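You operate a simulated robot arm through the tools that you are given. There is no shell and no other tool. Be economical: measure what you need, move in short steps, check, and stop when the job is done.

The job below is to be done with a simulated robot arm. You get a single attempt, and the scene is never put back.

Task
Make a flat whiting bed at N28 and move the clamped tile from N29 onto it.
Fine: cover the whole tray with the filled sieve, tamp flat, put sieve and tamper back; knob to Open, slide the came off the glass and leave it in the gap; leave the other tile.

The check looks at the end state, three seconds after you hand in, the way a careful person would. Anything else that was tipped, shoved, dropped, spilled or broken makes it a failure. A push-on lid holds only when it is set on centred and level and pressed home; a screw cap is set on level and turned clockwise until tight.

Robot
A 6-joint arm with a two-finger parallel gripper, fixed in place. Base frame: the origin is at the foot of the arm, x ahead of it, y to its left, z up. Units: m, degrees, N and s.
With the tool pointing down near the work surface it reaches from about 0.28 to 0.8 m from the base axis. Its first joint turns from -166.0 to 166.0 degrees. Payload 3.43 kg.
Tool frame: the origin (TCP) lies between the finger pads and is the grasp point; the fingertips stand 0.034 m ahead of it; z points along the fingers, y is the line along which they close. Largest opening 0.128 m; finger width 0.024, thickness 0.012; the body of the gripper, 0.048 by 0.13 m, starts 0.096 m behind the TCP.
Orientation is that of the tool frame in the base frame, as [roll, pitch, yaw] about the fixed x, y, z axes, in that order (R = Rz(yaw) Ry(pitch) Rx(roll)). With the fingers straight down and closing along the base's y, the tool's x points along the base's -x, its y along +y and its z along -z.

Tools
- The arm moves only by the tool drive_tool. Its argument "plan" is a list of rows, each a list of 3 entries, a list of its own where there are three numbers: the shift along the tool's x, y, z in cm, then the turn, a rotation vector about the tool's x, y, z in degrees, then the gripper command, from -1 (shut) to 1 (fully open), values between in proportion. In form: [[[x, y, z], [wx, wy, wz], jaw], ...]. A call has 1 to 12 rows; each row shifts and turns the commanded pose from where the row before left it, along the tool's axes as they then stand. Each row takes 0.2 s and may step no farther than 0.05 m and 8.6 degrees from the row before; otherwise, or with a gripper value out of range, the whole call is refused. Where a pose cannot be reached the arm comes as near as it can. A force on the tool above 40 N (or 10 N above the force at the start of the call, whichever is more), or a blocked arm, ends the call early, and 0.2 s more pass. The fingers move at their own pace (about 0.045 m/s each) and stop on an object; they squeeze with about 37 N. The grip force told is the motor's: it shows also when the fingers shut on nothing. Time passes only in rows, and 0.2 s behind the last, so rows that do not move let the fingers close. The reply holds the time, the measured pose of the TCP, the force on the tool along the base axes, the opening and the grip force, in the units named above and with some noise, with the torque about the TCP (base axes, N m) and any sound that the robot's microphone picked up.
- Cameras (640 x 400 px; columns grow to the right, rows downward): "scene" is fixed at [0.4082, -0.6523, 1.427]; the picture's right is [0.91, -0.42, 0.00], its down [-0.26, -0.56, -0.79] and it looks along [0.33, 0.71, -0.62] (base axes); focal length 315 px, centre (320, 200). "wrist" rides on the gripper at [0.076, -0.011, -0.16] in the tool frame; the picture's right is [0.15, 0.99, 0.00], its down [-0.88, 0.13, -0.46] and it looks along [-0.45, 0.07, 0.89] (tool axes); focal length 234 px, centre (320, 200). There is no depth. A picture from a camera that has moved, and an enlarged one, comes with that camera's place and axes in the base frame and with its lens. The place of the scene camera against the robot may be out by one fixed shift of up to 0.025 m in any direction.
- grab_frame(camera): a new picture of that camera. It takes no simulated time.
- inspect(camera, box): a new picture of the part [left, top, right, bottom] of that camera's present view, enlarged. It takes no simulated time.
- hand_in(): hands the job in; it is judged then, once.

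Work in short steps. Places have to be worked out from the pictures, the camera data and where the tool is seen: move nearer, look again, correct. Check each grasp and each placing, and mend what went wrong. You have 120 turns and 84 pictures in all, those below and enlarged ones among them. Open the gripper and draw the arm clear of the work before you hand the job in, unless the task says otherwise; then end with one line.

The tools are called as a command line: name --argument value ..., lists and objects as JSON in quotes. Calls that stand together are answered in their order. drive_tool: Moves the arm, as the interface text tells. Its arguments: {"type":"object","properties":{"plan":{"type":"array","items":{"type":"array"}}},"required":["plan"]} The other tools are called the same way: grab_frame (camera) takes a picture; inspect (camera, box) takes an enlarged picture of a part of a camera's view; hand_in () hands the job in.

At the start:

```text
clock: 0.0
ee_pos: [0.4121, -0.2103, 1.1719]
tcp_rot: [180.0, 0.0, -180.0]
force: [-0.5, 0.6, -0.5]
wrist_torque: [-0.01, 0.01, -0.01]
width: 0.1282
gripper_force: 0.0
```

scene: 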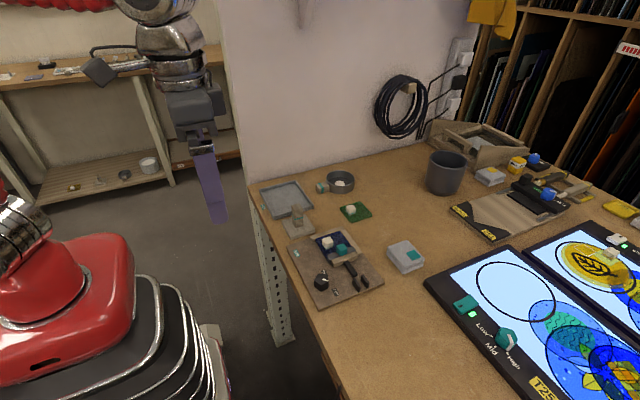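
wrist: 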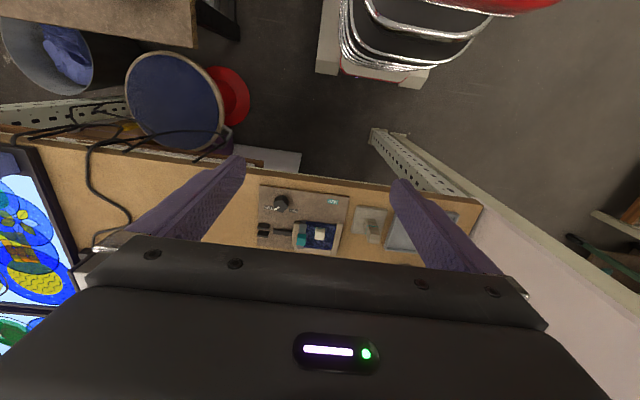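

I'll look closely at the work area before moving.

inspect --camera "scene" --box '[240, 160, 400, 260]'

inspect --camera "scene" --box '[270, 220, 430, 320]'

inspect --camera "scene" --box '[410, 110, 640, 254]'

```text
4.00 times, centred on (320, 210) of scene
camera zoom: at [0.4082, -0.6523, 1.427], right [0.91, -0.42, 0.0], down [-0.26, -0.56, -0.79], along [0.33, 0.71, -0.62], focal length 1259 px, centre (320, 160)
```

zoom: 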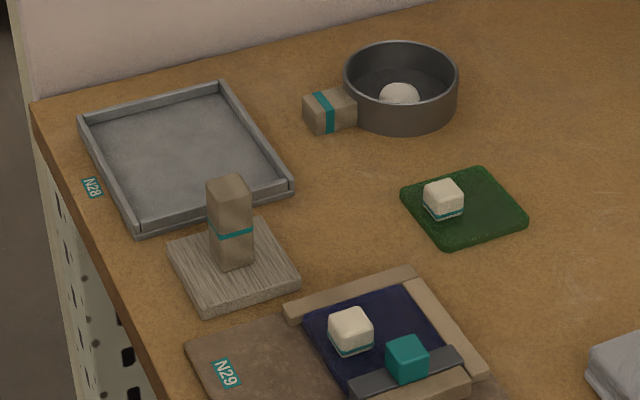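

```text
4.00 times, centred on (350, 270) of scene
camera zoom: at [0.4082, -0.6523, 1.427], right [0.91, -0.42, 0.0], down [-0.26, -0.56, -0.79], along [0.33, 0.71, -0.62], focal length 1259 px, centre (200, -80)
```

zoom: 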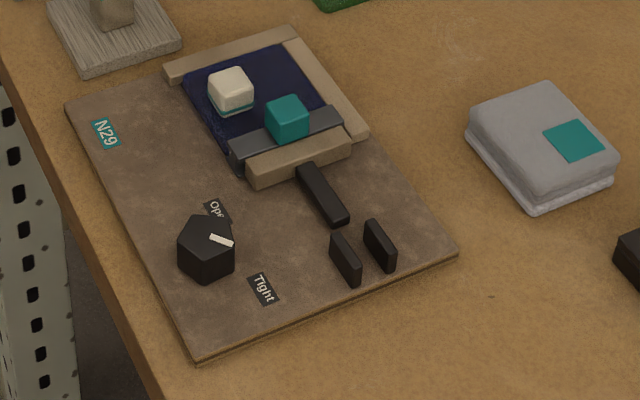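

```text
2.78 times, centred on (525, 182) of scene
camera zoom: at [0.4082, -0.6523, 1.427], right [0.91, -0.42, 0.0], down [-0.26, -0.56, -0.79], along [0.33, 0.71, -0.62], focal length 874 px, centre (-249, 250)
```

zoom: 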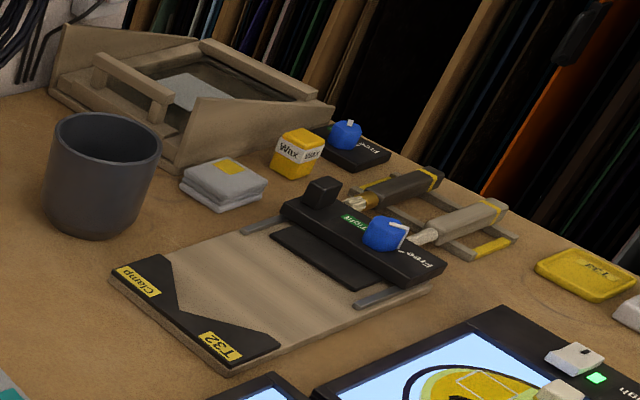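

The knob triangulates near (0.59,-0.27,0.87), the tray near (0.62,0.05), the tamper near (0.61,-0.08), and the sieve near (0.80,0.04) with its handle toward the base. I'll move nearer, above N29, for a better look.

drive_tool --plan '[[[-3, 0, 3.4], [0, 0, 0], 1], [[-3, 0, 3.4], [0, 0, 0], 1], [[-3, 0, 3.4], [0, 0, 0], 1], [[-3, 0, 3.4], [0, 0, 0], 1], [[-2, 0, 3.4], [0, 0, 0], 1]]'

grab_frame --camera "wrist"

```text
clock: 1.2
ee_pos: [0.5542, -0.2124, 1.0038]
tcp_rot: [180.0, 0.0, 179.9]
force: [-0.7, -0.1, -0.5]
wrist_torque: [0.01, 0.0, -0.03]
width: 0.1281
gripper_force: 0.1
```

```text
78 pictures are left
camera wrist: at [0.4777, -0.2239, 1.1637], right [-0.15, 0.99, 0.0], down [0.88, 0.13, 0.46], along [0.45, 0.07, -0.89], focal length 234 px, centre (320, 200)
```

wrist: 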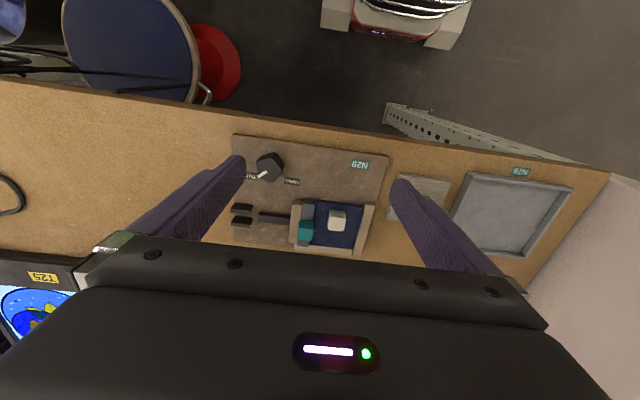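

inspect --camera "wrist" --box '[220, 125, 400, 265]'

inspect --camera "scene" --box '[300, 220, 380, 270]'

```text
2.86 times, centred on (310, 195) of wrist
camera zoom: at [0.4777, -0.2239, 1.1637], right [-0.15, 0.99, 0.0], down [0.88, 0.13, 0.46], along [0.45, 0.07, -0.89], focal length 669 px, centre (349, 214)
```

zoom: 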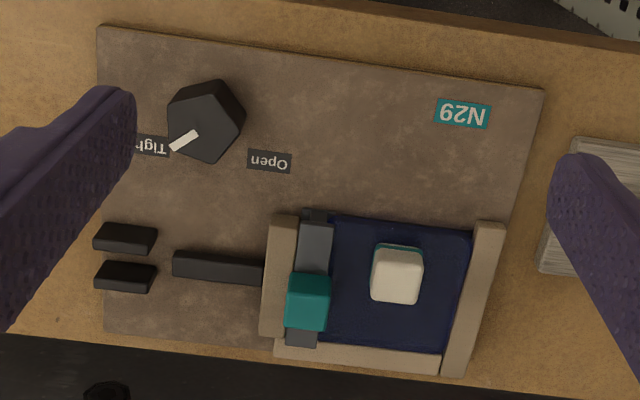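

```text
8.00 times, centred on (340, 245) of scene
camera zoom: at [0.4082, -0.6523, 1.427], right [0.91, -0.42, 0.0], down [-0.26, -0.56, -0.79], along [0.33, 0.71, -0.62], focal length 2518 px, centre (160, -160)
```

zoom: 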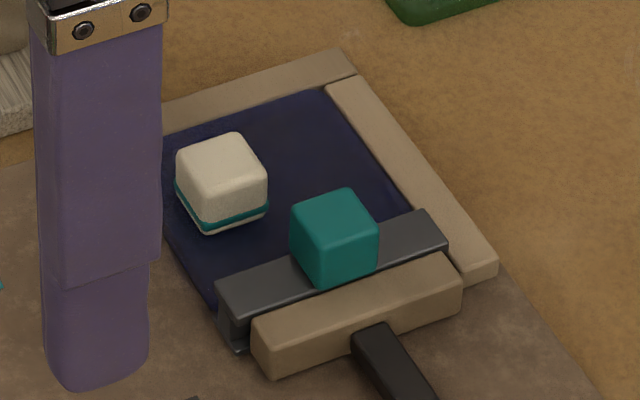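

The clamp jaw sits at -y of the came. With the knob at Open it should back off and leave a gap on the -y side. The knob centre is about (0.589,-0.273) with its top near 0.868, and the pointer must turn counter-clockwise by about 105°. I'll go above it and pre-rotate the wrist.

drive_tool --plan '[[[-1.75, -3.05, 2.5], [0, 0, 0], 0.1], [[-1.75, -3.05, 2.5], [0, 0, 0], 0.1], [[0, 0, 0], [0, 0, 8.6], 0.1], [[0, 0, 0], [0, 0, 8.6], 0.1], [[0, 0, 0], [0, 0, 8.6], 0.1], [[0, 0, 0], [0, 0, 8.6], 0.1], [[0, 0, 0], [0, 0, 8.6], 0.1], [[0, 0, 0], [0, 0, 8.6], 0.1]]'

grab_frame --camera "wrist"

inspect --camera "scene" --box '[270, 210, 430, 310]'

```text
clock: 3.0
ee_pos: [0.5865, -0.2733, 0.9524]
tcp_rot: [180.0, 0.0, 128.2]
force: [-0.8, -0.9, -0.2]
wrist_torque: [-0.02, 0.01, 0.02]
width: 0.0701
gripper_force: 0.0
```

```text
75 pictures are left
camera wrist: at [0.5311, -0.221, 1.1119], right [0.69, 0.73, 0.0], down [0.65, -0.61, 0.46], along [0.33, -0.31, -0.89], focal length 234 px, centre (320, 200)
```

wrist: 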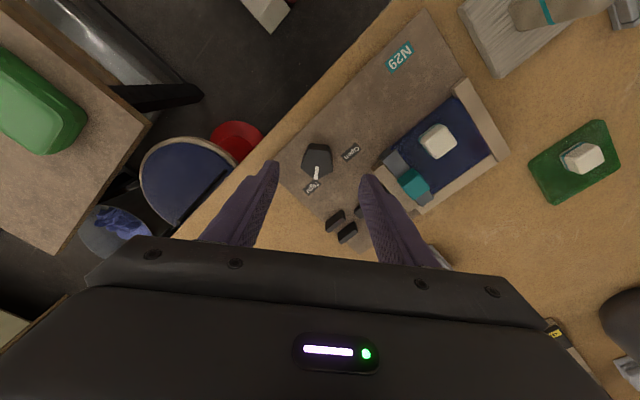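

```text
4.00 times, centred on (350, 260) of scene
camera zoom: at [0.4082, -0.6523, 1.427], right [0.91, -0.42, 0.0], down [-0.26, -0.56, -0.79], along [0.33, 0.71, -0.62], focal length 1259 px, centre (200, -40)
```

zoom: 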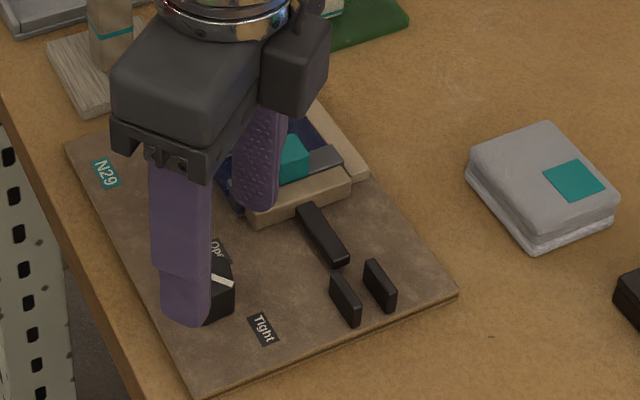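

The knob sits under the TCP within about 3 mm. I'll lower and close on it.

drive_tool --plan '[[[0, -0.2, 2.6], [0, 0, 0], -0.1], [[0, 0, 2.5], [0, 0, 0], -0.1], [[0, 0, 2.4], [0, 0, 0], -0.1], [[0, 0, 0], [0, 0, 0], -1], [[0, 0, 0], [0, 0, 0], -1], [[0, 0, 0], [0, 0, 0], -1]]'

grab_frame --camera "wrist"

```text
clock: 3.6
ee_pos: [0.5856, -0.2742, 0.9137]
tcp_rot: [179.8, 0.3, 128.3]
force: [-1.4, 0.6, 5.1]
wrist_torque: [-0.01, 0.18, -0.03]
width: 0.0579
gripper_force: 0.4
stopped in row 3: the force on the tool passed its limit at 62 N (the readings are from after the stop); the commanded pose is now the measured one
```

```text
73 pictures are left
camera wrist: at [0.5294, -0.2217, 1.0734], right [0.69, 0.73, 0.0], down [0.65, -0.61, 0.46], along [0.34, -0.32, -0.89], focal length 234 px, centre (320, 200)
```

wrist: 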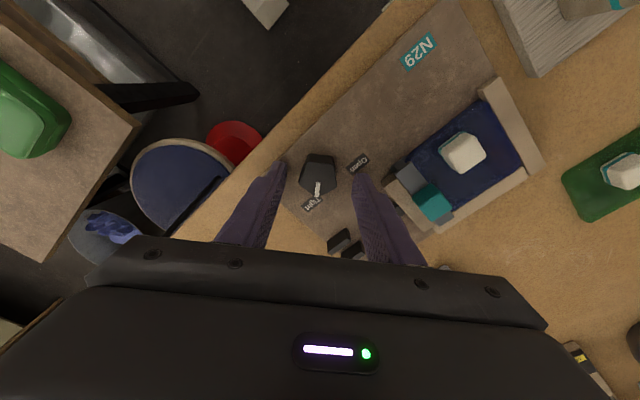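

The tool was stopped by contact at TCP z 0.914. Two-view estimates now suggest surfaces are higher than I assumed (board about 0.865). I'll check the clearance in the scene view.

inspect --camera "scene" --box '[290, 230, 390, 310]'

inspect --camera "wrist" --box '[240, 120, 440, 260]'

```text
5.00 times, centred on (340, 270) of scene
camera zoom: at [0.4082, -0.6523, 1.427], right [0.91, -0.42, 0.0], down [-0.26, -0.56, -0.79], along [0.33, 0.71, -0.62], focal length 1574 px, centre (220, -150)
```

zoom: 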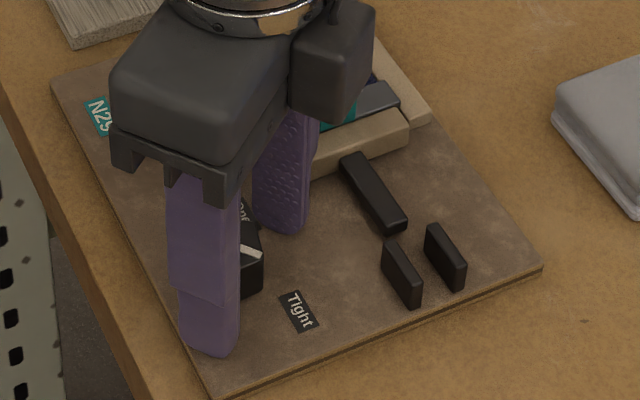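

```text
2.86 times, centred on (340, 190) of wrist
camera zoom: at [0.5294, -0.2217, 1.0734], right [0.69, 0.73, 0.0], down [0.65, -0.61, 0.46], along [0.34, -0.32, -0.89], focal length 669 px, centre (263, 229)
```

zoom: 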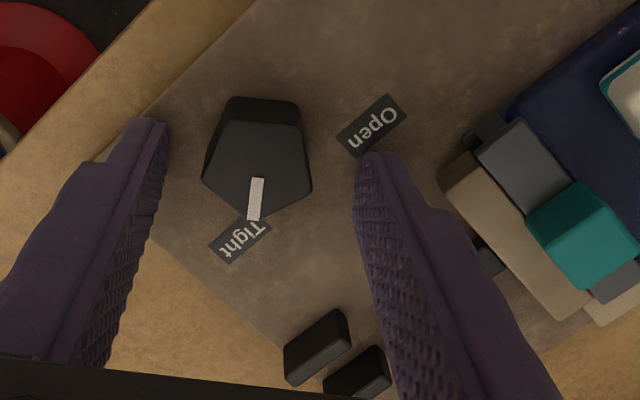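

The fingertips touched the board, so the board top is about z 0.879, with the knob standing about 2.5 cm above it. I'll lift 3 mm, shift 4 mm toward tool +x to centre on the knob, and close.

drive_tool --plan '[[[0, 0, -0.3], [0, 0, 0], -0.1], [[0.4, 0, 0], [0, 0, 0], -0.1], [[0, 0, 0], [0, 0, 0], -1], [[0, 0, 0], [0, 0, 0], -1], [[0, 0, 0], [0, 0, 0], -1]]'

inspect --camera "wrist" --box '[240, 120, 440, 260]'

```text
clock: 4.8
ee_pos: [0.5816, -0.2726, 0.9173]
tcp_rot: [-179.9, 0.2, 128.3]
force: [-11.8, -12.6, 2.7]
wrist_torque: [-0.61, 0.9, 0.05]
width: 0.0309
gripper_force: 39.4
```

```text
2.86 times, centred on (340, 190) of wrist
camera zoom: at [0.5257, -0.2195, 1.0763], right [0.69, 0.73, 0.0], down [0.65, -0.61, 0.46], along [0.33, -0.32, -0.89], focal length 669 px, centre (263, 229)
```

zoom: 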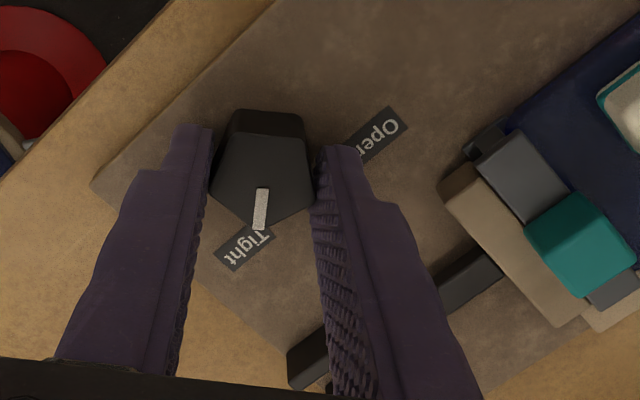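

I'm gripping the knob at 31 mm with a small side load. I'll relieve it by 2 mm, then turn counter-clockwise.

drive_tool --plan '[[[0, -0.2, 0], [0, 0, 0], -1], [[0, 0, 0], [0, 0, -8], -1], [[0, 0, 0], [0, 0, -8], -1], [[0, 0, 0], [0, 0, -8], -1], [[0, 0, 0], [0, 0, -8], -1], [[0, 0, 0], [0, 0, -8], -1], [[0, 0, 0], [0, 0, -8], -1]]'

inspect --camera "wrist" --box '[220, 100, 420, 240]'

```text
clock: 6.4
ee_pos: [0.5831, -0.2704, 0.9171]
tcp_rot: [180.0, 0.4, 176.5]
force: [9.3, 29.4, 11.4]
wrist_torque: [1.1, 0.67, -0.1]
width: 0.0308
gripper_force: 44.8
```

```text
2.86 times, centred on (320, 170) of wrist
camera zoom: at [0.5055, -0.2769, 1.0762], right [-0.09, 1.0, 0.0], down [0.88, 0.08, 0.46], along [0.46, 0.04, -0.89], focal length 669 px, centre (320, 286)
```

zoom: 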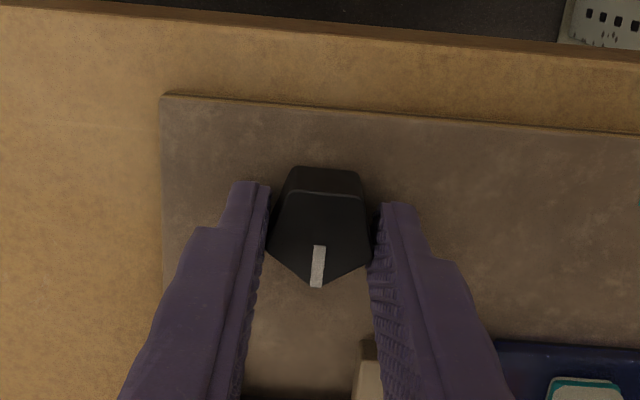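

Knob is turning with the grip; side force 29 N toward +y, so I shift that way to relieve it and continue.

drive_tool --plan '[[[0, 0.3, 0], [0, 0, 0], -1], [[0, 0, 0], [0, 0, -4], -1]]'

```text
clock: 7.0
ee_pos: [0.5837, -0.2689, 0.9174]
tcp_rot: [-179.7, 0.4, -179.6]
force: [9.0, 6.6, 13.1]
wrist_torque: [0.9, -0.62, 0.03]
width: 0.0312
gripper_force: 44.7
```

drive_tool --plan '[[[-0.1, 0, -0.1], [0, 0, -8], -1], [[0, 0, 0], [0, 0, -8], -1], [[0, 0, 0], [0, 0, -8], -1]]'

inspect --camera "wrist" --box '[220, 100, 420, 240]'

```text
clock: 7.8
ee_pos: [0.5821, -0.2686, 0.9174]
tcp_rot: [-179.9, 0.1, -155.6]
force: [-3.8, 5.9, 7.8]
wrist_torque: [0.54, -0.57, 0.0]
width: 0.031
gripper_force: 45.2
```

```text
2.86 times, centred on (320, 170) of wrist
camera zoom: at [0.5177, -0.3103, 1.0765], right [-0.54, 0.84, 0.0], down [0.75, 0.48, 0.46], along [0.38, 0.25, -0.89], focal length 669 px, centre (320, 286)
```

zoom: 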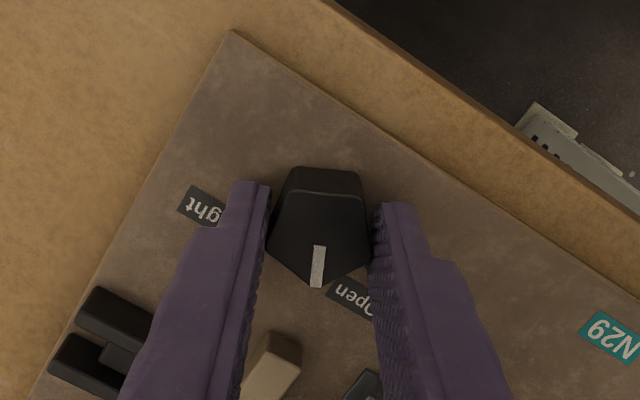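

The jaw has moved back off the came. I'll turn another ~16° so the pointer meets Open.

drive_tool --plan '[[[0, 0, -0.1], [0, 0, -8], -1], [[0, 0, 0], [0, 0, -8], -1], [[0, 0, 0], [0, 0, 0], -1]]'

inspect --camera "wrist" --box '[220, 100, 420, 240]'

```text
clock: 8.6
ee_pos: [0.5822, -0.2686, 0.9161]
tcp_rot: [179.9, 0.0, -139.6]
force: [-7.5, 23.6, -12.0]
wrist_torque: [-0.06, 0.04, -0.08]
width: 0.0309
gripper_force: 44.4
```

```text
2.86 times, centred on (320, 170) of wrist
camera zoom: at [0.5315, -0.3261, 1.0765], right [-0.75, 0.66, 0.0], down [0.59, 0.67, 0.46], along [0.3, 0.34, -0.89], focal length 669 px, centre (320, 286)
```

zoom: 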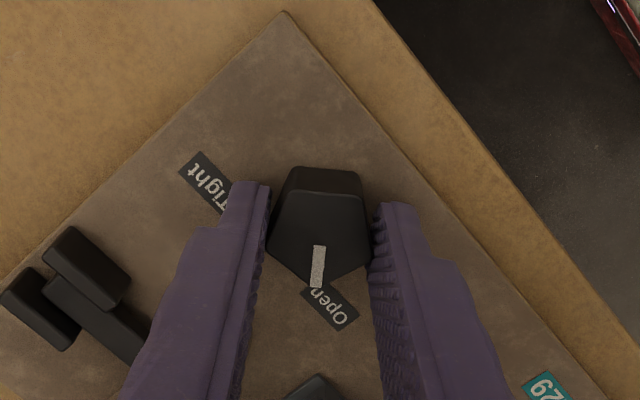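

Nearly there; turning another 6° to check for the stop.

drive_tool --plan '[[[0, 0, 0], [0, 0, -4], -1], [[0, 0, 0], [0, 0, -4], -1], [[0, 0, 0], [0, 0, 0], -1]]'

```text
clock: 9.3
ee_pos: [0.5819, -0.2683, 0.9161]
tcp_rot: [179.8, 0.0, -131.8]
force: [0.4, 3.4, -4.5]
wrist_torque: [-0.82, -0.49, -0.18]
width: 0.0308
gripper_force: 45.4
stopped in row 3: the force on the tool passed its limit at 40 N (the readings are from after the stop); the commanded pose is now the measured one
```

Probably at the stop. I'll release, rise, rotate back, and look.

drive_tool --plan '[[[0, 0, 0], [0, 0, 0], -0.1], [[0, 0, 0], [0, 0, 0], -0.1], [[0, 0, -2], [0, 0, 0], -0.1], [[0, 0, -4], [0, 0, 0], -0.1], [[0, 0, -4], [0, 0, 8], -0.1], [[0, 0, 0], [0, 0, 8], -0.1], [[0, 0, 0], [0, 0, 8], -0.1], [[0, 0, 0], [0, 0, 8], -0.1], [[0, 0, 0], [0, 0, 8], -0.1], [[0, 0, 0], [0, 0, 8], -0.1]]'

grab_frame --camera "wrist"

inspect --camera "wrist" --box '[260, 120, 430, 240]'

```text
clock: 11.5
ee_pos: [0.5829, -0.2687, 1.0169]
tcp_rot: [179.9, -0.1, -179.8]
force: [0.6, -0.2, -0.1]
wrist_torque: [-0.01, -0.02, 0.0]
width: 0.0575
gripper_force: 0.1
```

```text
66 pictures are left
camera wrist: at [0.5063, -0.2805, 1.1772], right [-0.15, 0.99, 0.0], down [0.88, 0.13, 0.45], along [0.45, 0.07, -0.89], focal length 234 px, centre (320, 200)
```

wrist: 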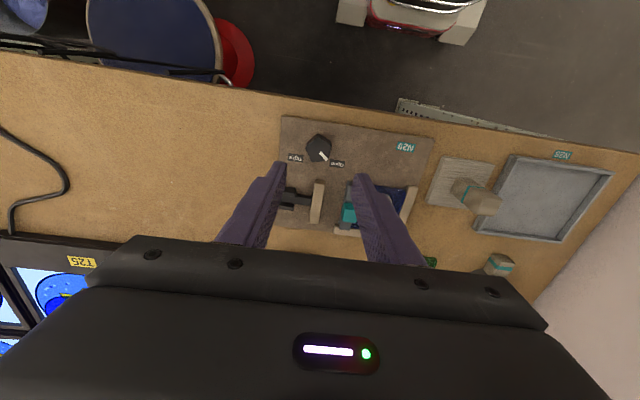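

```text
3.33 times, centred on (345, 180) of wrist
camera zoom: at [0.5063, -0.2805, 1.1772], right [-0.15, 0.99, 0.0], down [0.88, 0.13, 0.45], along [0.45, 0.07, -0.89], focal length 781 px, centre (237, 267)
```

zoom: 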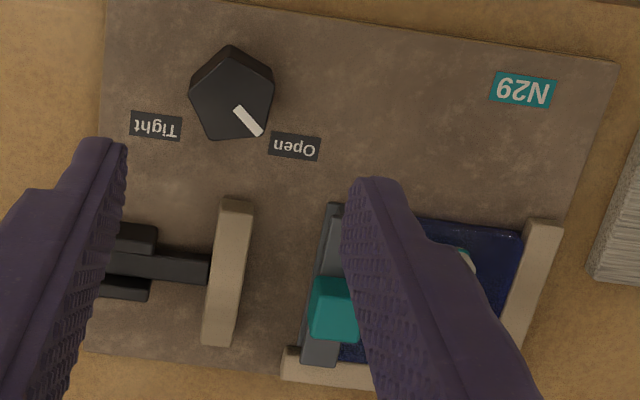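

The knob is at Open and the jaw has retracted about 3 cm. Next I move above the teal block on the came, near (0.652,-0.216), and look.

drive_tool --plan '[[[-3.5, 2.6, 0], [0, 0, 0], -0.3], [[-3.4, 2.7, 0], [0, 0, 0], -0.3], [[0, 0, 3], [0, 0, 0], -0.3], [[0, 0, 0], [0, 0, 0], -0.3]]'

inspect --camera "wrist" --box '[220, 100, 420, 240]'

inspect --camera "scene" --box '[290, 210, 390, 290]'

```text
clock: 12.5
ee_pos: [0.6517, -0.2153, 0.9886]
tcp_rot: [180.0, -0.1, -179.8]
force: [0.0, -0.1, 0.0]
wrist_torque: [0.0, 0.01, 0.01]
width: 0.0447
gripper_force: 0.0
```

```text
2.86 times, centred on (320, 170) of wrist
camera zoom: at [0.5755, -0.2276, 1.1479], right [-0.15, 0.99, 0.0], down [0.88, 0.13, 0.45], along [0.45, 0.07, -0.89], focal length 669 px, centre (320, 286)
```

zoom: 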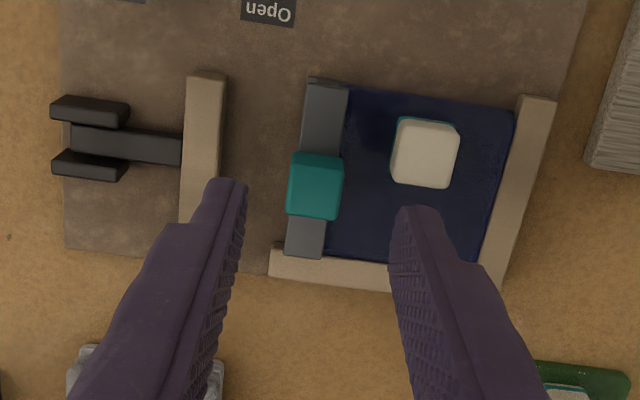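

```text
5.00 times, centred on (340, 250) of scene
camera zoom: at [0.4082, -0.6523, 1.427], right [0.91, -0.42, 0.0], down [-0.26, -0.56, -0.79], along [0.33, 0.71, -0.62], focal length 1574 px, centre (220, -50)
```

zoom: 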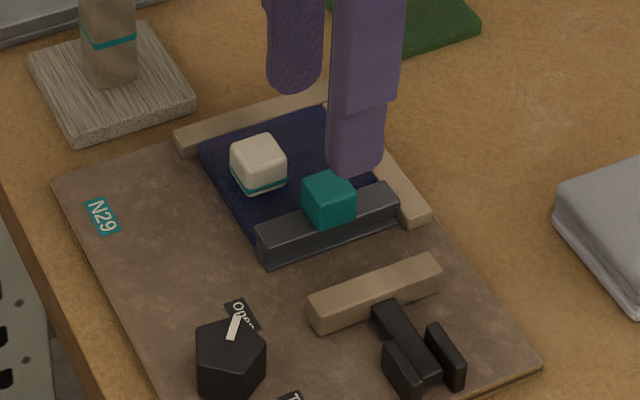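

The teal block top is at about (0.655,-0.216), with the white tile knob at (0.636,-0.179). I'll grip the block at x≈0.660 to keep clear of the white knob and descend gently.

drive_tool --plan '[[[-0.8, -0.1, 0], [0, 0, 0], -0.44], [[0, 0, 2], [0, 0, 0], -0.44], [[0, 0, 2], [0, 0, 0], -0.44], [[0, 0, 0.8], [0, 0, 0], -0.44], [[0, 0, 0.5], [0, 0, 0], -0.44]]'

inspect --camera "wrist" --box '[220, 100, 420, 240]'

inspect --camera "scene" --box '[310, 220, 370, 268]'

```text
clock: 13.7
ee_pos: [0.6596, -0.2177, 0.944]
tcp_rot: [-179.9, 0.5, -179.6]
force: [-2.8, 0.1, 9.2]
wrist_torque: [0.3, 0.16, 0.05]
width: 0.036
gripper_force: 0.6
stopped in row 5: the force on the tool passed its limit at 46 N (the readings are from after the stop); the commanded pose is now the measured one
```

```text
2.86 times, centred on (320, 170) of wrist
camera zoom: at [0.5833, -0.2286, 1.1028], right [-0.15, 0.99, 0.0], down [0.88, 0.13, 0.46], along [0.46, 0.07, -0.89], focal length 669 px, centre (320, 286)
```

zoom: 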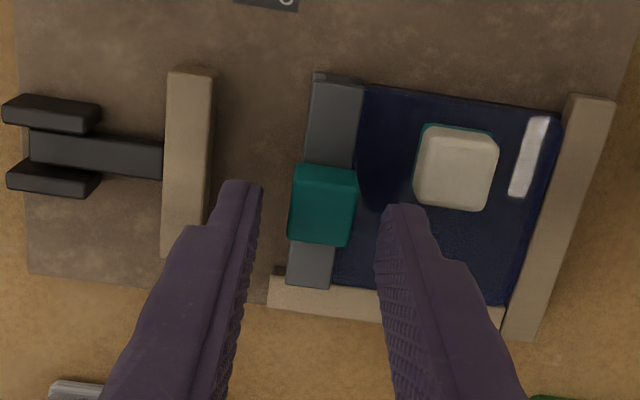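

```text
8.33 times, centred on (340, 244) of scene
camera zoom: at [0.4082, -0.6523, 1.427], right [0.91, -0.42, 0.0], down [-0.26, -0.56, -0.79], along [0.33, 0.71, -0.62], focal length 2623 px, centre (153, -167)
```

zoom: 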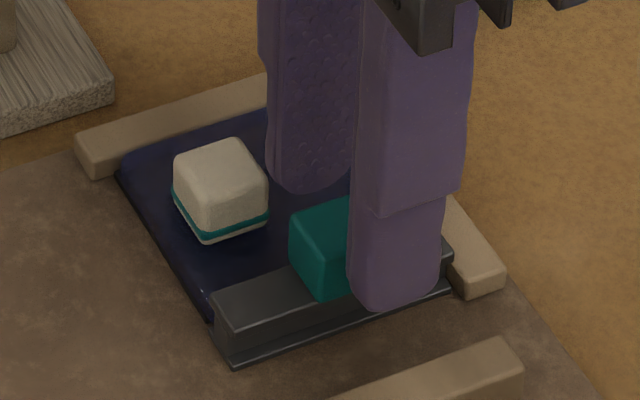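

The torque suggests the right finger's corner touched the white tile knob (top about 0.91). I'll lift, shift 5 mm to +x, narrow to 30 mm, and descend again.

drive_tool --plan '[[[0, 0, -1.2], [0, 0, 0], -0.53], [[-0.6, 0.1, 0], [0, 0, 0], -0.53], [[0, 0, 0.8], [0, 0, 0], -0.53], [[0, 0, 0.6], [0, 0, 0], -0.53], [[0, 0, 0.4], [0, 0, 0], -0.53], [[0, 0, 0.3], [0, 0, 0], -0.53]]'

inspect --camera "wrist" --box '[220, 100, 420, 240]'

```text
clock: 15.1
ee_pos: [0.6663, -0.2163, 0.9334]
tcp_rot: [180.0, 0.3, -179.9]
force: [-0.6, 0.1, -0.9]
wrist_torque: [-0.04, 0.05, 0.0]
width: 0.0302
gripper_force: 0.1
```

```text
2.86 times, centred on (320, 170) of wrist
camera zoom: at [0.5901, -0.2279, 1.0934], right [-0.15, 0.99, 0.0], down [0.88, 0.13, 0.46], along [0.46, 0.07, -0.89], focal length 669 px, centre (320, 286)
```

zoom: 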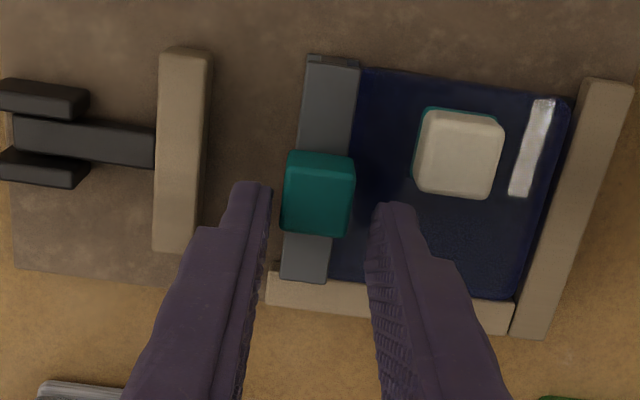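

Past the white knob with no contact. I'll close on the teal block.

drive_tool --plan '[[[0.1, 0, 0.1], [0, 0, 0], -0.53], [[0, 0, 0], [0, 0, 0], -1], [[0, 0, 0], [0, 0, 0], -1], [[0, 0, 0], [0, 0, 0], -1]]'

```text
clock: 16.1
ee_pos: [0.6652, -0.2163, 0.9326]
tcp_rot: [179.9, 0.4, -179.8]
force: [1.6, -0.5, 0.4]
wrist_torque: [0.0, -0.02, 0.02]
width: 0.019
gripper_force: 36.9
```

Gripped at 19 mm. Now I slide the came 1.6 cm in -y.

drive_tool --plan '[[[0, -0.4, 0], [0, 0, 0], -1], [[0, -0.4, 0], [0, 0, 0], -1], [[0, -0.4, 0], [0, 0, 0], -1], [[0, -0.4, 0], [0, 0, 0], -1], [[0, 0, 0], [0, 0, 0], -1]]'

inspect --camera "wrist" --box '[220, 100, 420, 240]'

inspect --camera "scene" --box '[310, 220, 370, 268]'

```text
clock: 17.2
ee_pos: [0.6661, -0.231, 0.9324]
tcp_rot: [179.9, 0.4, -179.8]
force: [-0.1, 4.1, 15.3]
wrist_torque: [0.2, 0.4, -0.12]
width: 0.0192
gripper_force: 37.1
```

```text
2.86 times, centred on (320, 170) of wrist
camera zoom: at [0.5888, -0.2426, 1.0918], right [-0.15, 0.99, 0.0], down [0.88, 0.13, 0.46], along [0.46, 0.07, -0.89], focal length 669 px, centre (320, 286)
```

zoom: 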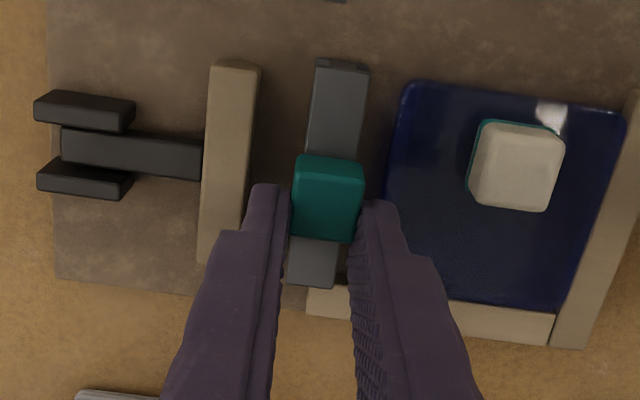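

```text
8.33 times, centred on (340, 244) of scene
camera zoom: at [0.4082, -0.6523, 1.427], right [0.91, -0.42, 0.0], down [-0.26, -0.56, -0.79], along [0.33, 0.71, -0.62], focal length 2623 px, centre (153, -167)
```

zoom: 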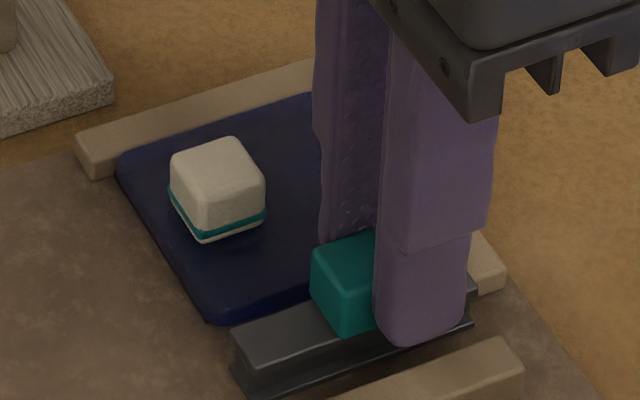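

The came is clear of the glass and stands in the gap. I'll release, rise and go look at the tray, tamper and sieve area.

drive_tool --plan '[[[0, 0, 0], [0, 0, 0], -0.5], [[0, 0, 0], [0, 0, 0], -0.5], [[0, 0, -2], [0, 0, 0], -0.5], [[0, 0, -4], [0, 0, 0], -0.5], [[0, 0, -5], [0, 0, 0], -0.5], [[0, 5, 0], [0, 0, 0], -0.5], [[0, 5, 0], [0, 0, 0], -0.5], [[0, 5, 0], [0, 0, 0], -0.5], [[0, 5, 0], [0, 0, 0], -0.5], [[0, 5, 0], [0, 0, 0], -0.5], [[0, 2, 0], [0, 0, 0], -0.5]]'

grab_frame --camera "wrist"

inspect --camera "scene" --box '[250, 170, 390, 290]'

```text
clock: 19.6
ee_pos: [0.6653, 0.0364, 1.0416]
tcp_rot: [-180.0, 0.2, -179.8]
force: [-0.6, 0.2, 0.1]
wrist_torque: [-0.01, -0.03, 0.0]
width: 0.032
gripper_force: 0.0
```

```text
57 pictures are left
camera wrist: at [0.5883, 0.0258, 1.2005], right [-0.15, 0.99, 0.0], down [0.88, 0.13, 0.46], along [0.46, 0.07, -0.89], focal length 234 px, centre (320, 200)
```

wrist: 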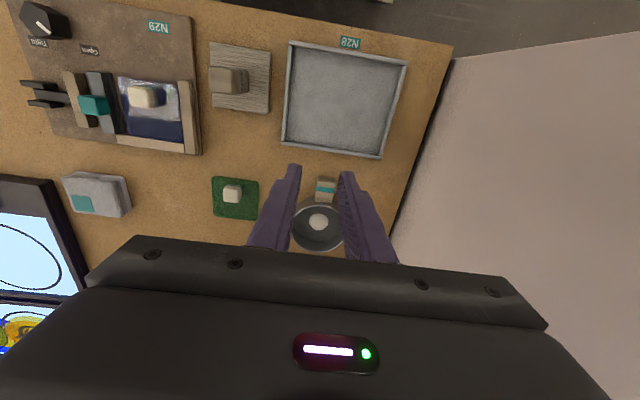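

```text
3.33 times, centred on (320, 230) of scene
camera zoom: at [0.4082, -0.6523, 1.427], right [0.91, -0.42, 0.0], down [-0.26, -0.56, -0.79], along [0.33, 0.71, -0.62], focal length 1049 px, centre (320, 100)
```

zoom: 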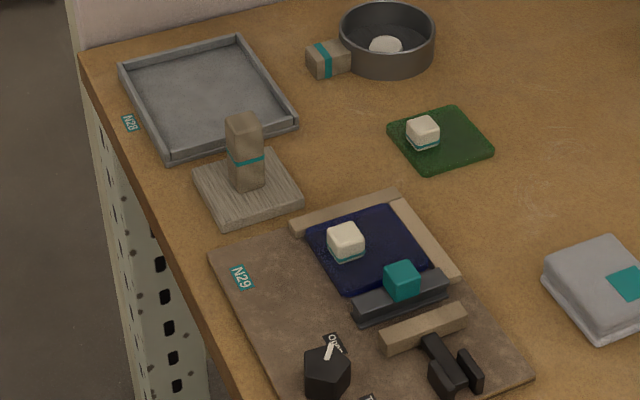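

N29 looks right. The sieve handle is near (0.722,0.053), the bowl near (0.768,0.050), and the tray spans x 0.558–0.669, y -0.012–0.118. I'll move above the handle and look.

drive_tool --plan '[[[-2.8, 0.8, 3], [0, 0, 0], 0], [[-2.7, 0.8, 3], [0, 0, 0], 0], [[0, 0, 0], [0, 0, 0], 0]]'

inspect --camera "wrist" --box '[220, 100, 420, 240]'

inspect --camera "scene" --box '[300, 155, 380, 205]'

```text
clock: 20.4
ee_pos: [0.7233, 0.0539, 0.982]
tcp_rot: [-180.0, 0.3, -179.8]
force: [-0.3, -0.3, 0.3]
wrist_torque: [0.0, 0.02, -0.01]
width: 0.0643
gripper_force: 0.1
```

```text
2.86 times, centred on (320, 170) of wrist
camera zoom: at [0.6459, 0.0415, 1.141], right [-0.15, 0.99, 0.0], down [0.88, 0.13, 0.46], along [0.46, 0.07, -0.89], focal length 669 px, centre (320, 286)
```

zoom: 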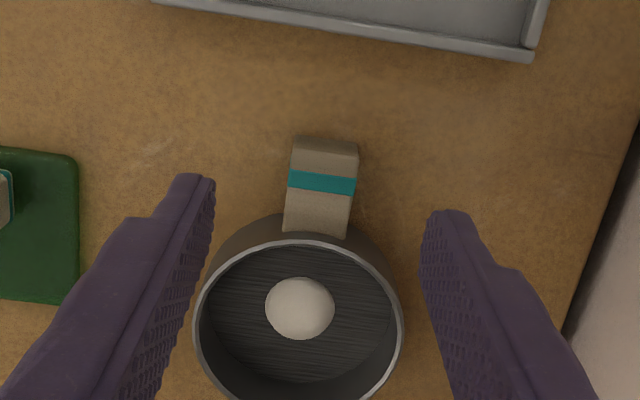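

```text
8.00 times, centred on (340, 180) of scene
camera zoom: at [0.4082, -0.6523, 1.427], right [0.91, -0.42, 0.0], down [-0.26, -0.56, -0.79], along [0.33, 0.71, -0.62], focal length 2518 px, centre (160, 360)
```

zoom: 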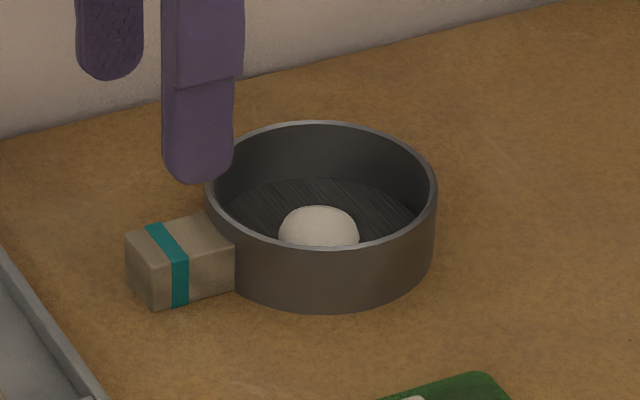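

Handle centre is about (0.727,0.055), aligned along x and 25 mm wide. I'll descend to TCP z 0.916 and grip.

drive_tool --plan '[[[0, 0.1, 2.5], [0, 0, 0], -0.2], [[0, 0, 2.2], [0, 0, 0], -0.2], [[0, 0, 1.3], [0, 0, 0], -0.2], [[0, 0, 0.6], [0, 0, 0], -0.2], [[0, 0, 0], [0, 0, 0], -1], [[0, 0, 0], [0, 0, 0], -1], [[0, 0, 0], [0, 0, 0], -1]]'

inspect --camera "scene" --box '[300, 155, 380, 205]'

grab_frame --camera "wrist"

```text
clock: 22.1
ee_pos: [0.7179, 0.0549, 0.9134]
tcp_rot: [-179.9, 0.4, -179.8]
force: [0.5, -0.2, 0.4]
wrist_torque: [-0.01, 0.04, 0.0]
width: 0.0253
gripper_force: 37.1
```

```text
8.00 times, centred on (340, 180) of scene
camera zoom: at [0.4082, -0.6523, 1.427], right [0.91, -0.42, 0.0], down [-0.26, -0.56, -0.79], along [0.33, 0.71, -0.62], focal length 2518 px, centre (160, 360)
```

zoom: 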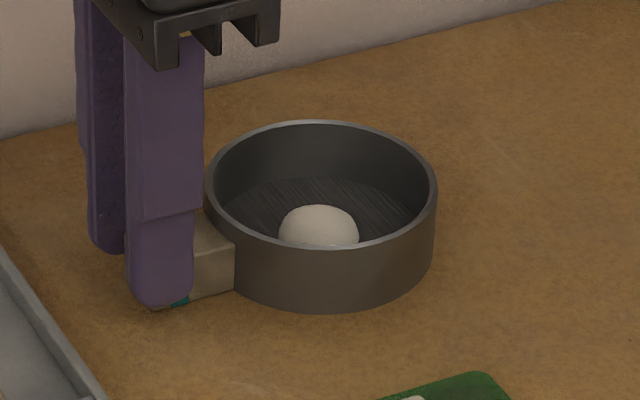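

```text
52 pictures are left
camera wrist: at [0.6418, 0.0435, 1.074], right [-0.15, 0.99, 0.0], down [0.88, 0.13, 0.46], along [0.45, 0.07, -0.89], focal length 234 px, centre (320, 200)
```

wrist: 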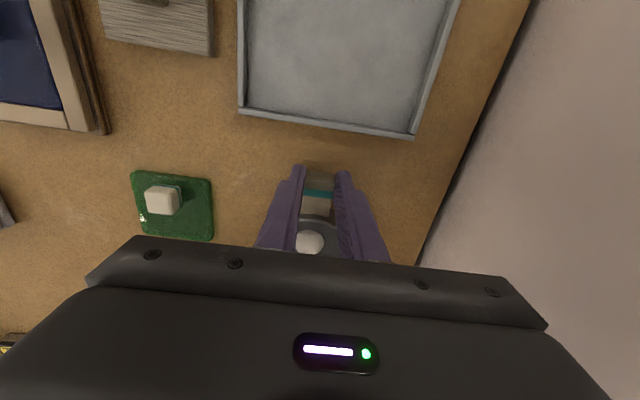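

Gripped at 25 mm (home grasp pose 0.718, 0.055, 0.913). I'll lift gently and check that it stays level.

drive_tool --plan '[[[0, 0, -1], [0, 0, 0], -1], [[0, 0, -1.5], [0, 0, 0], -1], [[0, 0, -1.5], [0, 0, 0], -1]]'

inspect --camera "scene" --box '[290, 145, 390, 210]'

```text
clock: 22.9
ee_pos: [0.7188, 0.0563, 0.9546]
tcp_rot: [180.0, 0.4, -179.8]
force: [-0.1, 0.6, 0.3]
wrist_torque: [-0.01, -0.01, 0.01]
width: 0.0
gripper_force: 32.7
```

```text
6.15 times, centred on (340, 178) of scene
camera zoom: at [0.4082, -0.6523, 1.427], right [0.91, -0.42, 0.0], down [-0.26, -0.56, -0.79], along [0.33, 0.71, -0.62], focal length 1937 px, centre (197, 338)
```

zoom: 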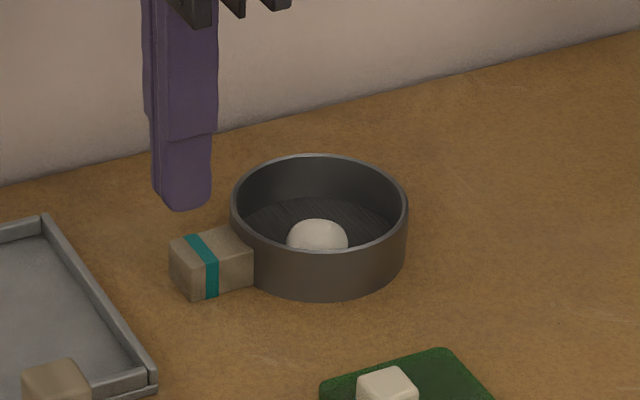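

The handle slipped out; the sieve is still upright where it was. I need a deeper grip and further in x. I'll open, shift +x, and look.

drive_tool --plan '[[[0, 0, 0], [0, 0, 0], -0.2], [[-0.8, 0, 0], [0, 0, 0], -0.2], [[0, 0, 0], [0, 0, 0], -0.2], [[0, 0, 0], [0, 0, 0], -0.2]]'

inspect --camera "wrist" --box '[220, 100, 420, 240]'

```text
clock: 23.9
ee_pos: [0.7263, 0.0553, 0.9569]
tcp_rot: [-180.0, 0.3, -179.8]
force: [0.8, 0.7, -0.1]
wrist_torque: [0.0, -0.03, -0.01]
width: 0.0512
gripper_force: 0.0
```

```text
2.86 times, centred on (320, 170) of wrist
camera zoom: at [0.6504, 0.0432, 1.1157], right [-0.15, 0.99, 0.0], down [0.88, 0.13, 0.46], along [0.45, 0.07, -0.89], focal length 669 px, centre (320, 286)
```

zoom: 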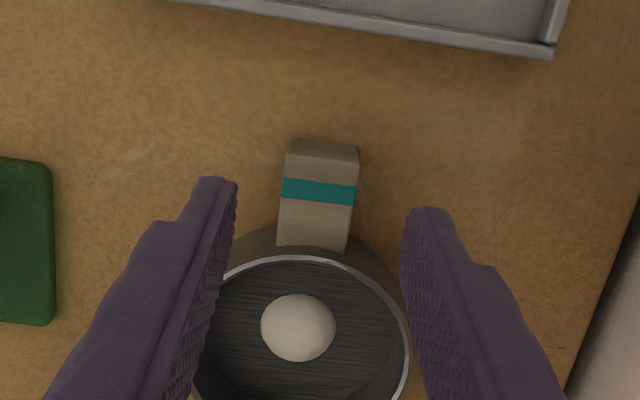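

By apparent width, the handle top is at z≈0.895 and the band at x≈0.726. I'll go lower (near table contact) and a bit further in x.

drive_tool --plan '[[[-0.3, 0, 2], [0, 0, 0], -0.2], [[-0.2, 0, 1.8], [0, 0, 0], -0.2], [[-0.2, 0, 0.8], [0, 0, 0], -0.2], [[0, 0, 0.4], [0, 0, 0], -0.2], [[0, 0, 0.4], [0, 0, 0], -0.2], [[0, 0, 0.4], [0, 0, 0], -0.2]]'

```text
clock: 25.4
ee_pos: [0.7355, 0.0576, 0.9038]
tcp_rot: [-180.0, 0.5, -179.7]
force: [-3.4, 0.7, 4.3]
wrist_torque: [-0.11, 0.14, -0.07]
width: 0.0513
gripper_force: 0.0
stopped in row 6: the force on the tool passed its limit at 42 N (the readings are from after the stop); the commanded pose is now the measured one
```

Table contact at tip 0.870. I'll raise 2 mm, back 5 mm in x, and grip.

drive_tool --plan '[[[0.5, -0.1, -0.25], [0, 0, 0], -0.2], [[0, 0, 0], [0, 0, 0], -1], [[0, 0, 0], [0, 0, 0], -1], [[0, 0, 0], [0, 0, 0], -1], [[0, 0, 0], [0, 0, 0], -1]]'

inspect --camera "scene" --box '[290, 145, 390, 210]'

```text
clock: 26.6
ee_pos: [0.7312, 0.0555, 0.9049]
tcp_rot: [179.8, 0.5, -179.8]
force: [1.0, 0.8, 0.4]
wrist_torque: [-0.02, 0.02, 0.01]
width: 0.0251
gripper_force: 37.1
```

```text
6.15 times, centred on (340, 178) of scene
camera zoom: at [0.4082, -0.6523, 1.427], right [0.91, -0.42, 0.0], down [-0.26, -0.56, -0.79], along [0.33, 0.71, -0.62], focal length 1937 px, centre (197, 338)
```

zoom: 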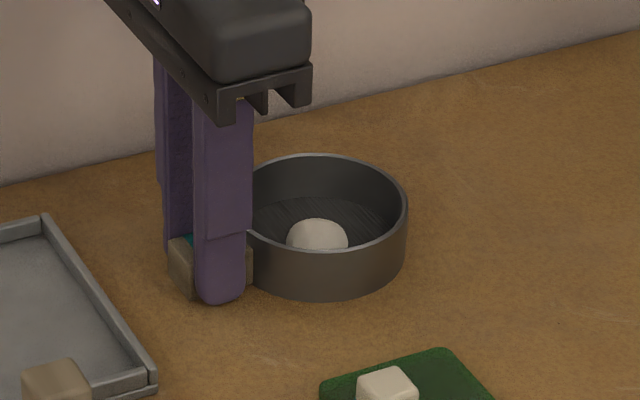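

Better centred on the handle now (home grasp pose 0.731, 0.0555, 0.905). I'll lift 1.5 cm and check.

drive_tool --plan '[[[0, 0, -0.5], [0, 0, 0], -1], [[0, 0, -0.5], [0, 0, 0], -1], [[0, 0, -0.5], [0, 0, 0], -1], [[0, 0, 0], [0, 0, 0], -1]]'

inspect --camera "scene" --box '[290, 145, 390, 210]'

```text
clock: 27.6
ee_pos: [0.7311, 0.0553, 0.9215]
tcp_rot: [179.9, 0.5, -179.8]
force: [0.5, -0.2, -1.5]
wrist_torque: [0.01, 0.05, 0.0]
width: 0.025
gripper_force: 36.7
```

```text
6.15 times, centred on (340, 178) of scene
camera zoom: at [0.4082, -0.6523, 1.427], right [0.91, -0.42, 0.0], down [-0.26, -0.56, -0.79], along [0.33, 0.71, -0.62], focal length 1937 px, centre (197, 338)
```

zoom: 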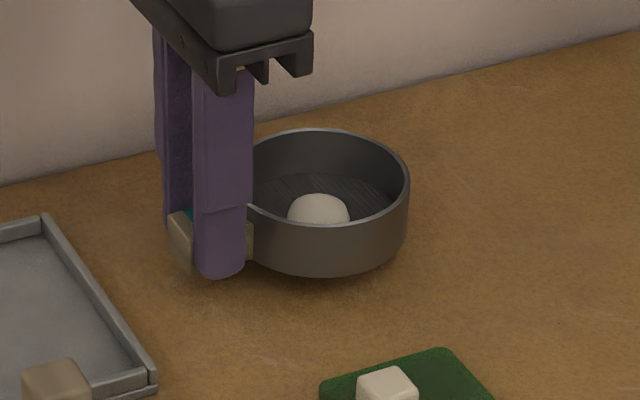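

Held and level. I'll raise to TCP z≈0.955 and carry it slowly back over the tray centre (bowl centre ≈ TCP x+0.044).

drive_tool --plan '[[[0, 0, -1.2], [0, 0, 0], -1], [[0, 0, -1.2], [0, 0, 0], -1], [[0, 0, -0.9], [0, 0, 0], -1], [[1.8, 0, 0], [0, 0, 0], -1], [[1.8, 0, 0], [0, 0, 0], -1], [[1.8, 0, 0], [0, 0, 0], -1], [[1.8, 0, 0], [0, 0, 0], -1], [[1.8, 0, 0], [0, 0, 0], -1], [[1.8, 0, 0], [0, 0, 0], -1], [[1.8, 0, 0], [0, 0, 0], -1], [[1.8, 0, 0], [0, 0, 0], -1], [[1.8, 0, 0], [0, 0, 0], -1]]'

grab_frame --camera "wrist"

inspect --camera "scene" --box '[245, 150, 385, 235]'

```text
clock: 30.2
ee_pos: [0.5666, 0.0568, 0.9534]
tcp_rot: [180.0, 0.7, -179.8]
force: [0.4, -0.1, -1.2]
wrist_torque: [0.03, 0.08, -0.03]
width: 0.0252
gripper_force: 36.9
```

```text
47 pictures are left
camera wrist: at [0.4885, 0.0443, 1.1124], right [-0.15, 0.99, 0.0], down [0.88, 0.13, 0.46], along [0.46, 0.07, -0.89], focal length 234 px, centre (320, 200)
```

wrist: 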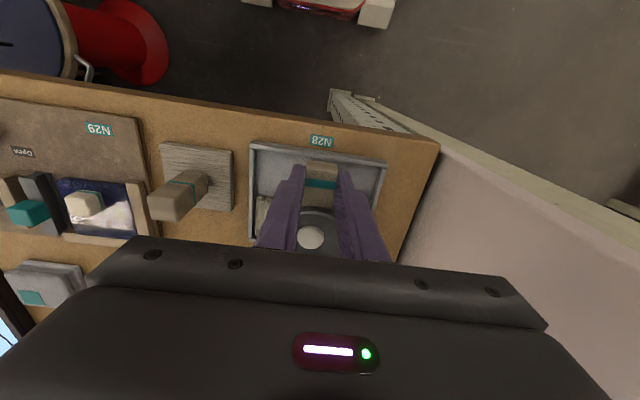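

```text
4.57 times, centred on (315, 192) of scene
camera zoom: at [0.4082, -0.6523, 1.427], right [0.91, -0.42, 0.0], down [-0.26, -0.56, -0.79], along [0.33, 0.71, -0.62], focal length 1439 px, centre (343, 234)
```

zoom: 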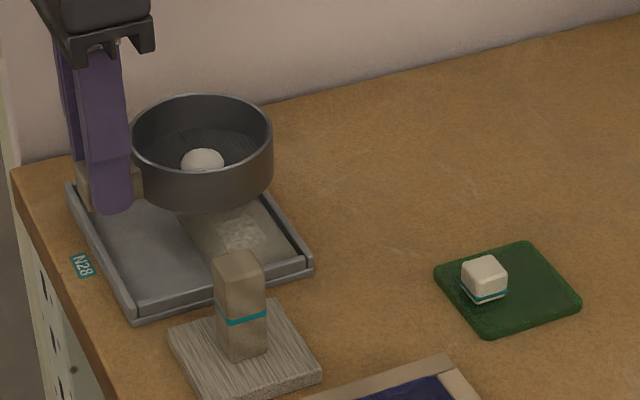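

Whiting has begun to fall on part of the tray (+x/-y portion). I'll sweep within the tray: toward -y then back, and watch the pattern.

drive_tool --plan '[[[0, -1.2, 0], [0, 0, 0], -1], [[0, -1.2, 0], [0, 0, 0], -1], [[0, -1, 0], [0, 0, 0], -1], [[0, 1, 0], [0, 0, 0], -1], [[0, -1, 0], [0, 0, 0], -1], [[0, 1, 0], [0, 0, 0], -1]]'

inspect --camera "scene" --box '[245, 160, 345, 235]'

inspect --camera "wrist" --box '[220, 110, 420, 250]'

```text
clock: 31.6
ee_pos: [0.5676, 0.031, 0.9538]
tcp_rot: [-179.9, 0.7, -179.7]
force: [-0.2, -0.3, -1.1]
wrist_torque: [0.02, 0.07, 0.0]
width: 0.0249
gripper_force: 37.4
```

```text
5.33 times, centred on (295, 198) of scene
camera zoom: at [0.4082, -0.6523, 1.427], right [0.91, -0.42, 0.0], down [-0.26, -0.56, -0.79], along [0.33, 0.71, -0.62], focal length 1678 px, centre (453, 213)
```

zoom: 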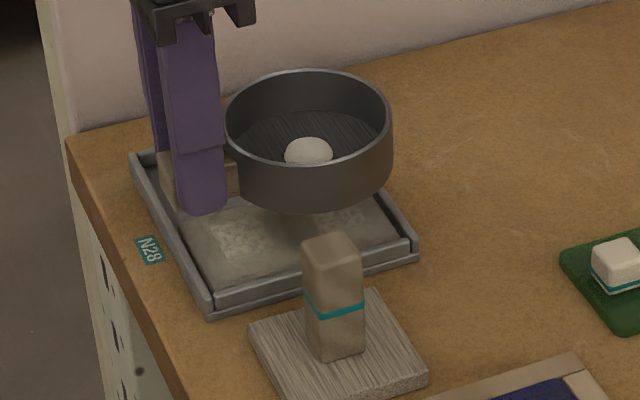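

```text
2.86 times, centred on (320, 180) of wrist
camera zoom: at [0.4902, 0.0202, 1.1126], right [-0.15, 0.99, 0.0], down [0.88, 0.13, 0.46], along [0.46, 0.07, -0.89], focal length 669 px, centre (320, 257)
```

zoom: 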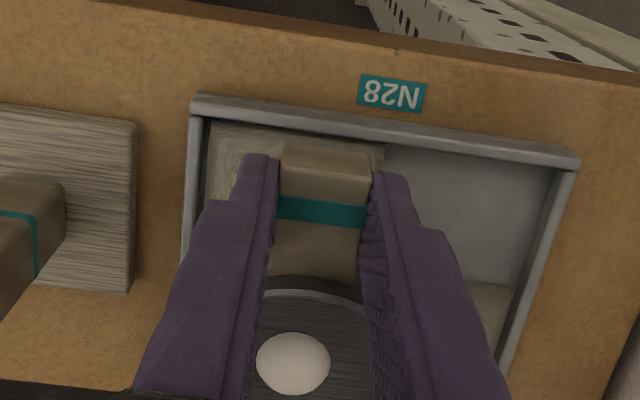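

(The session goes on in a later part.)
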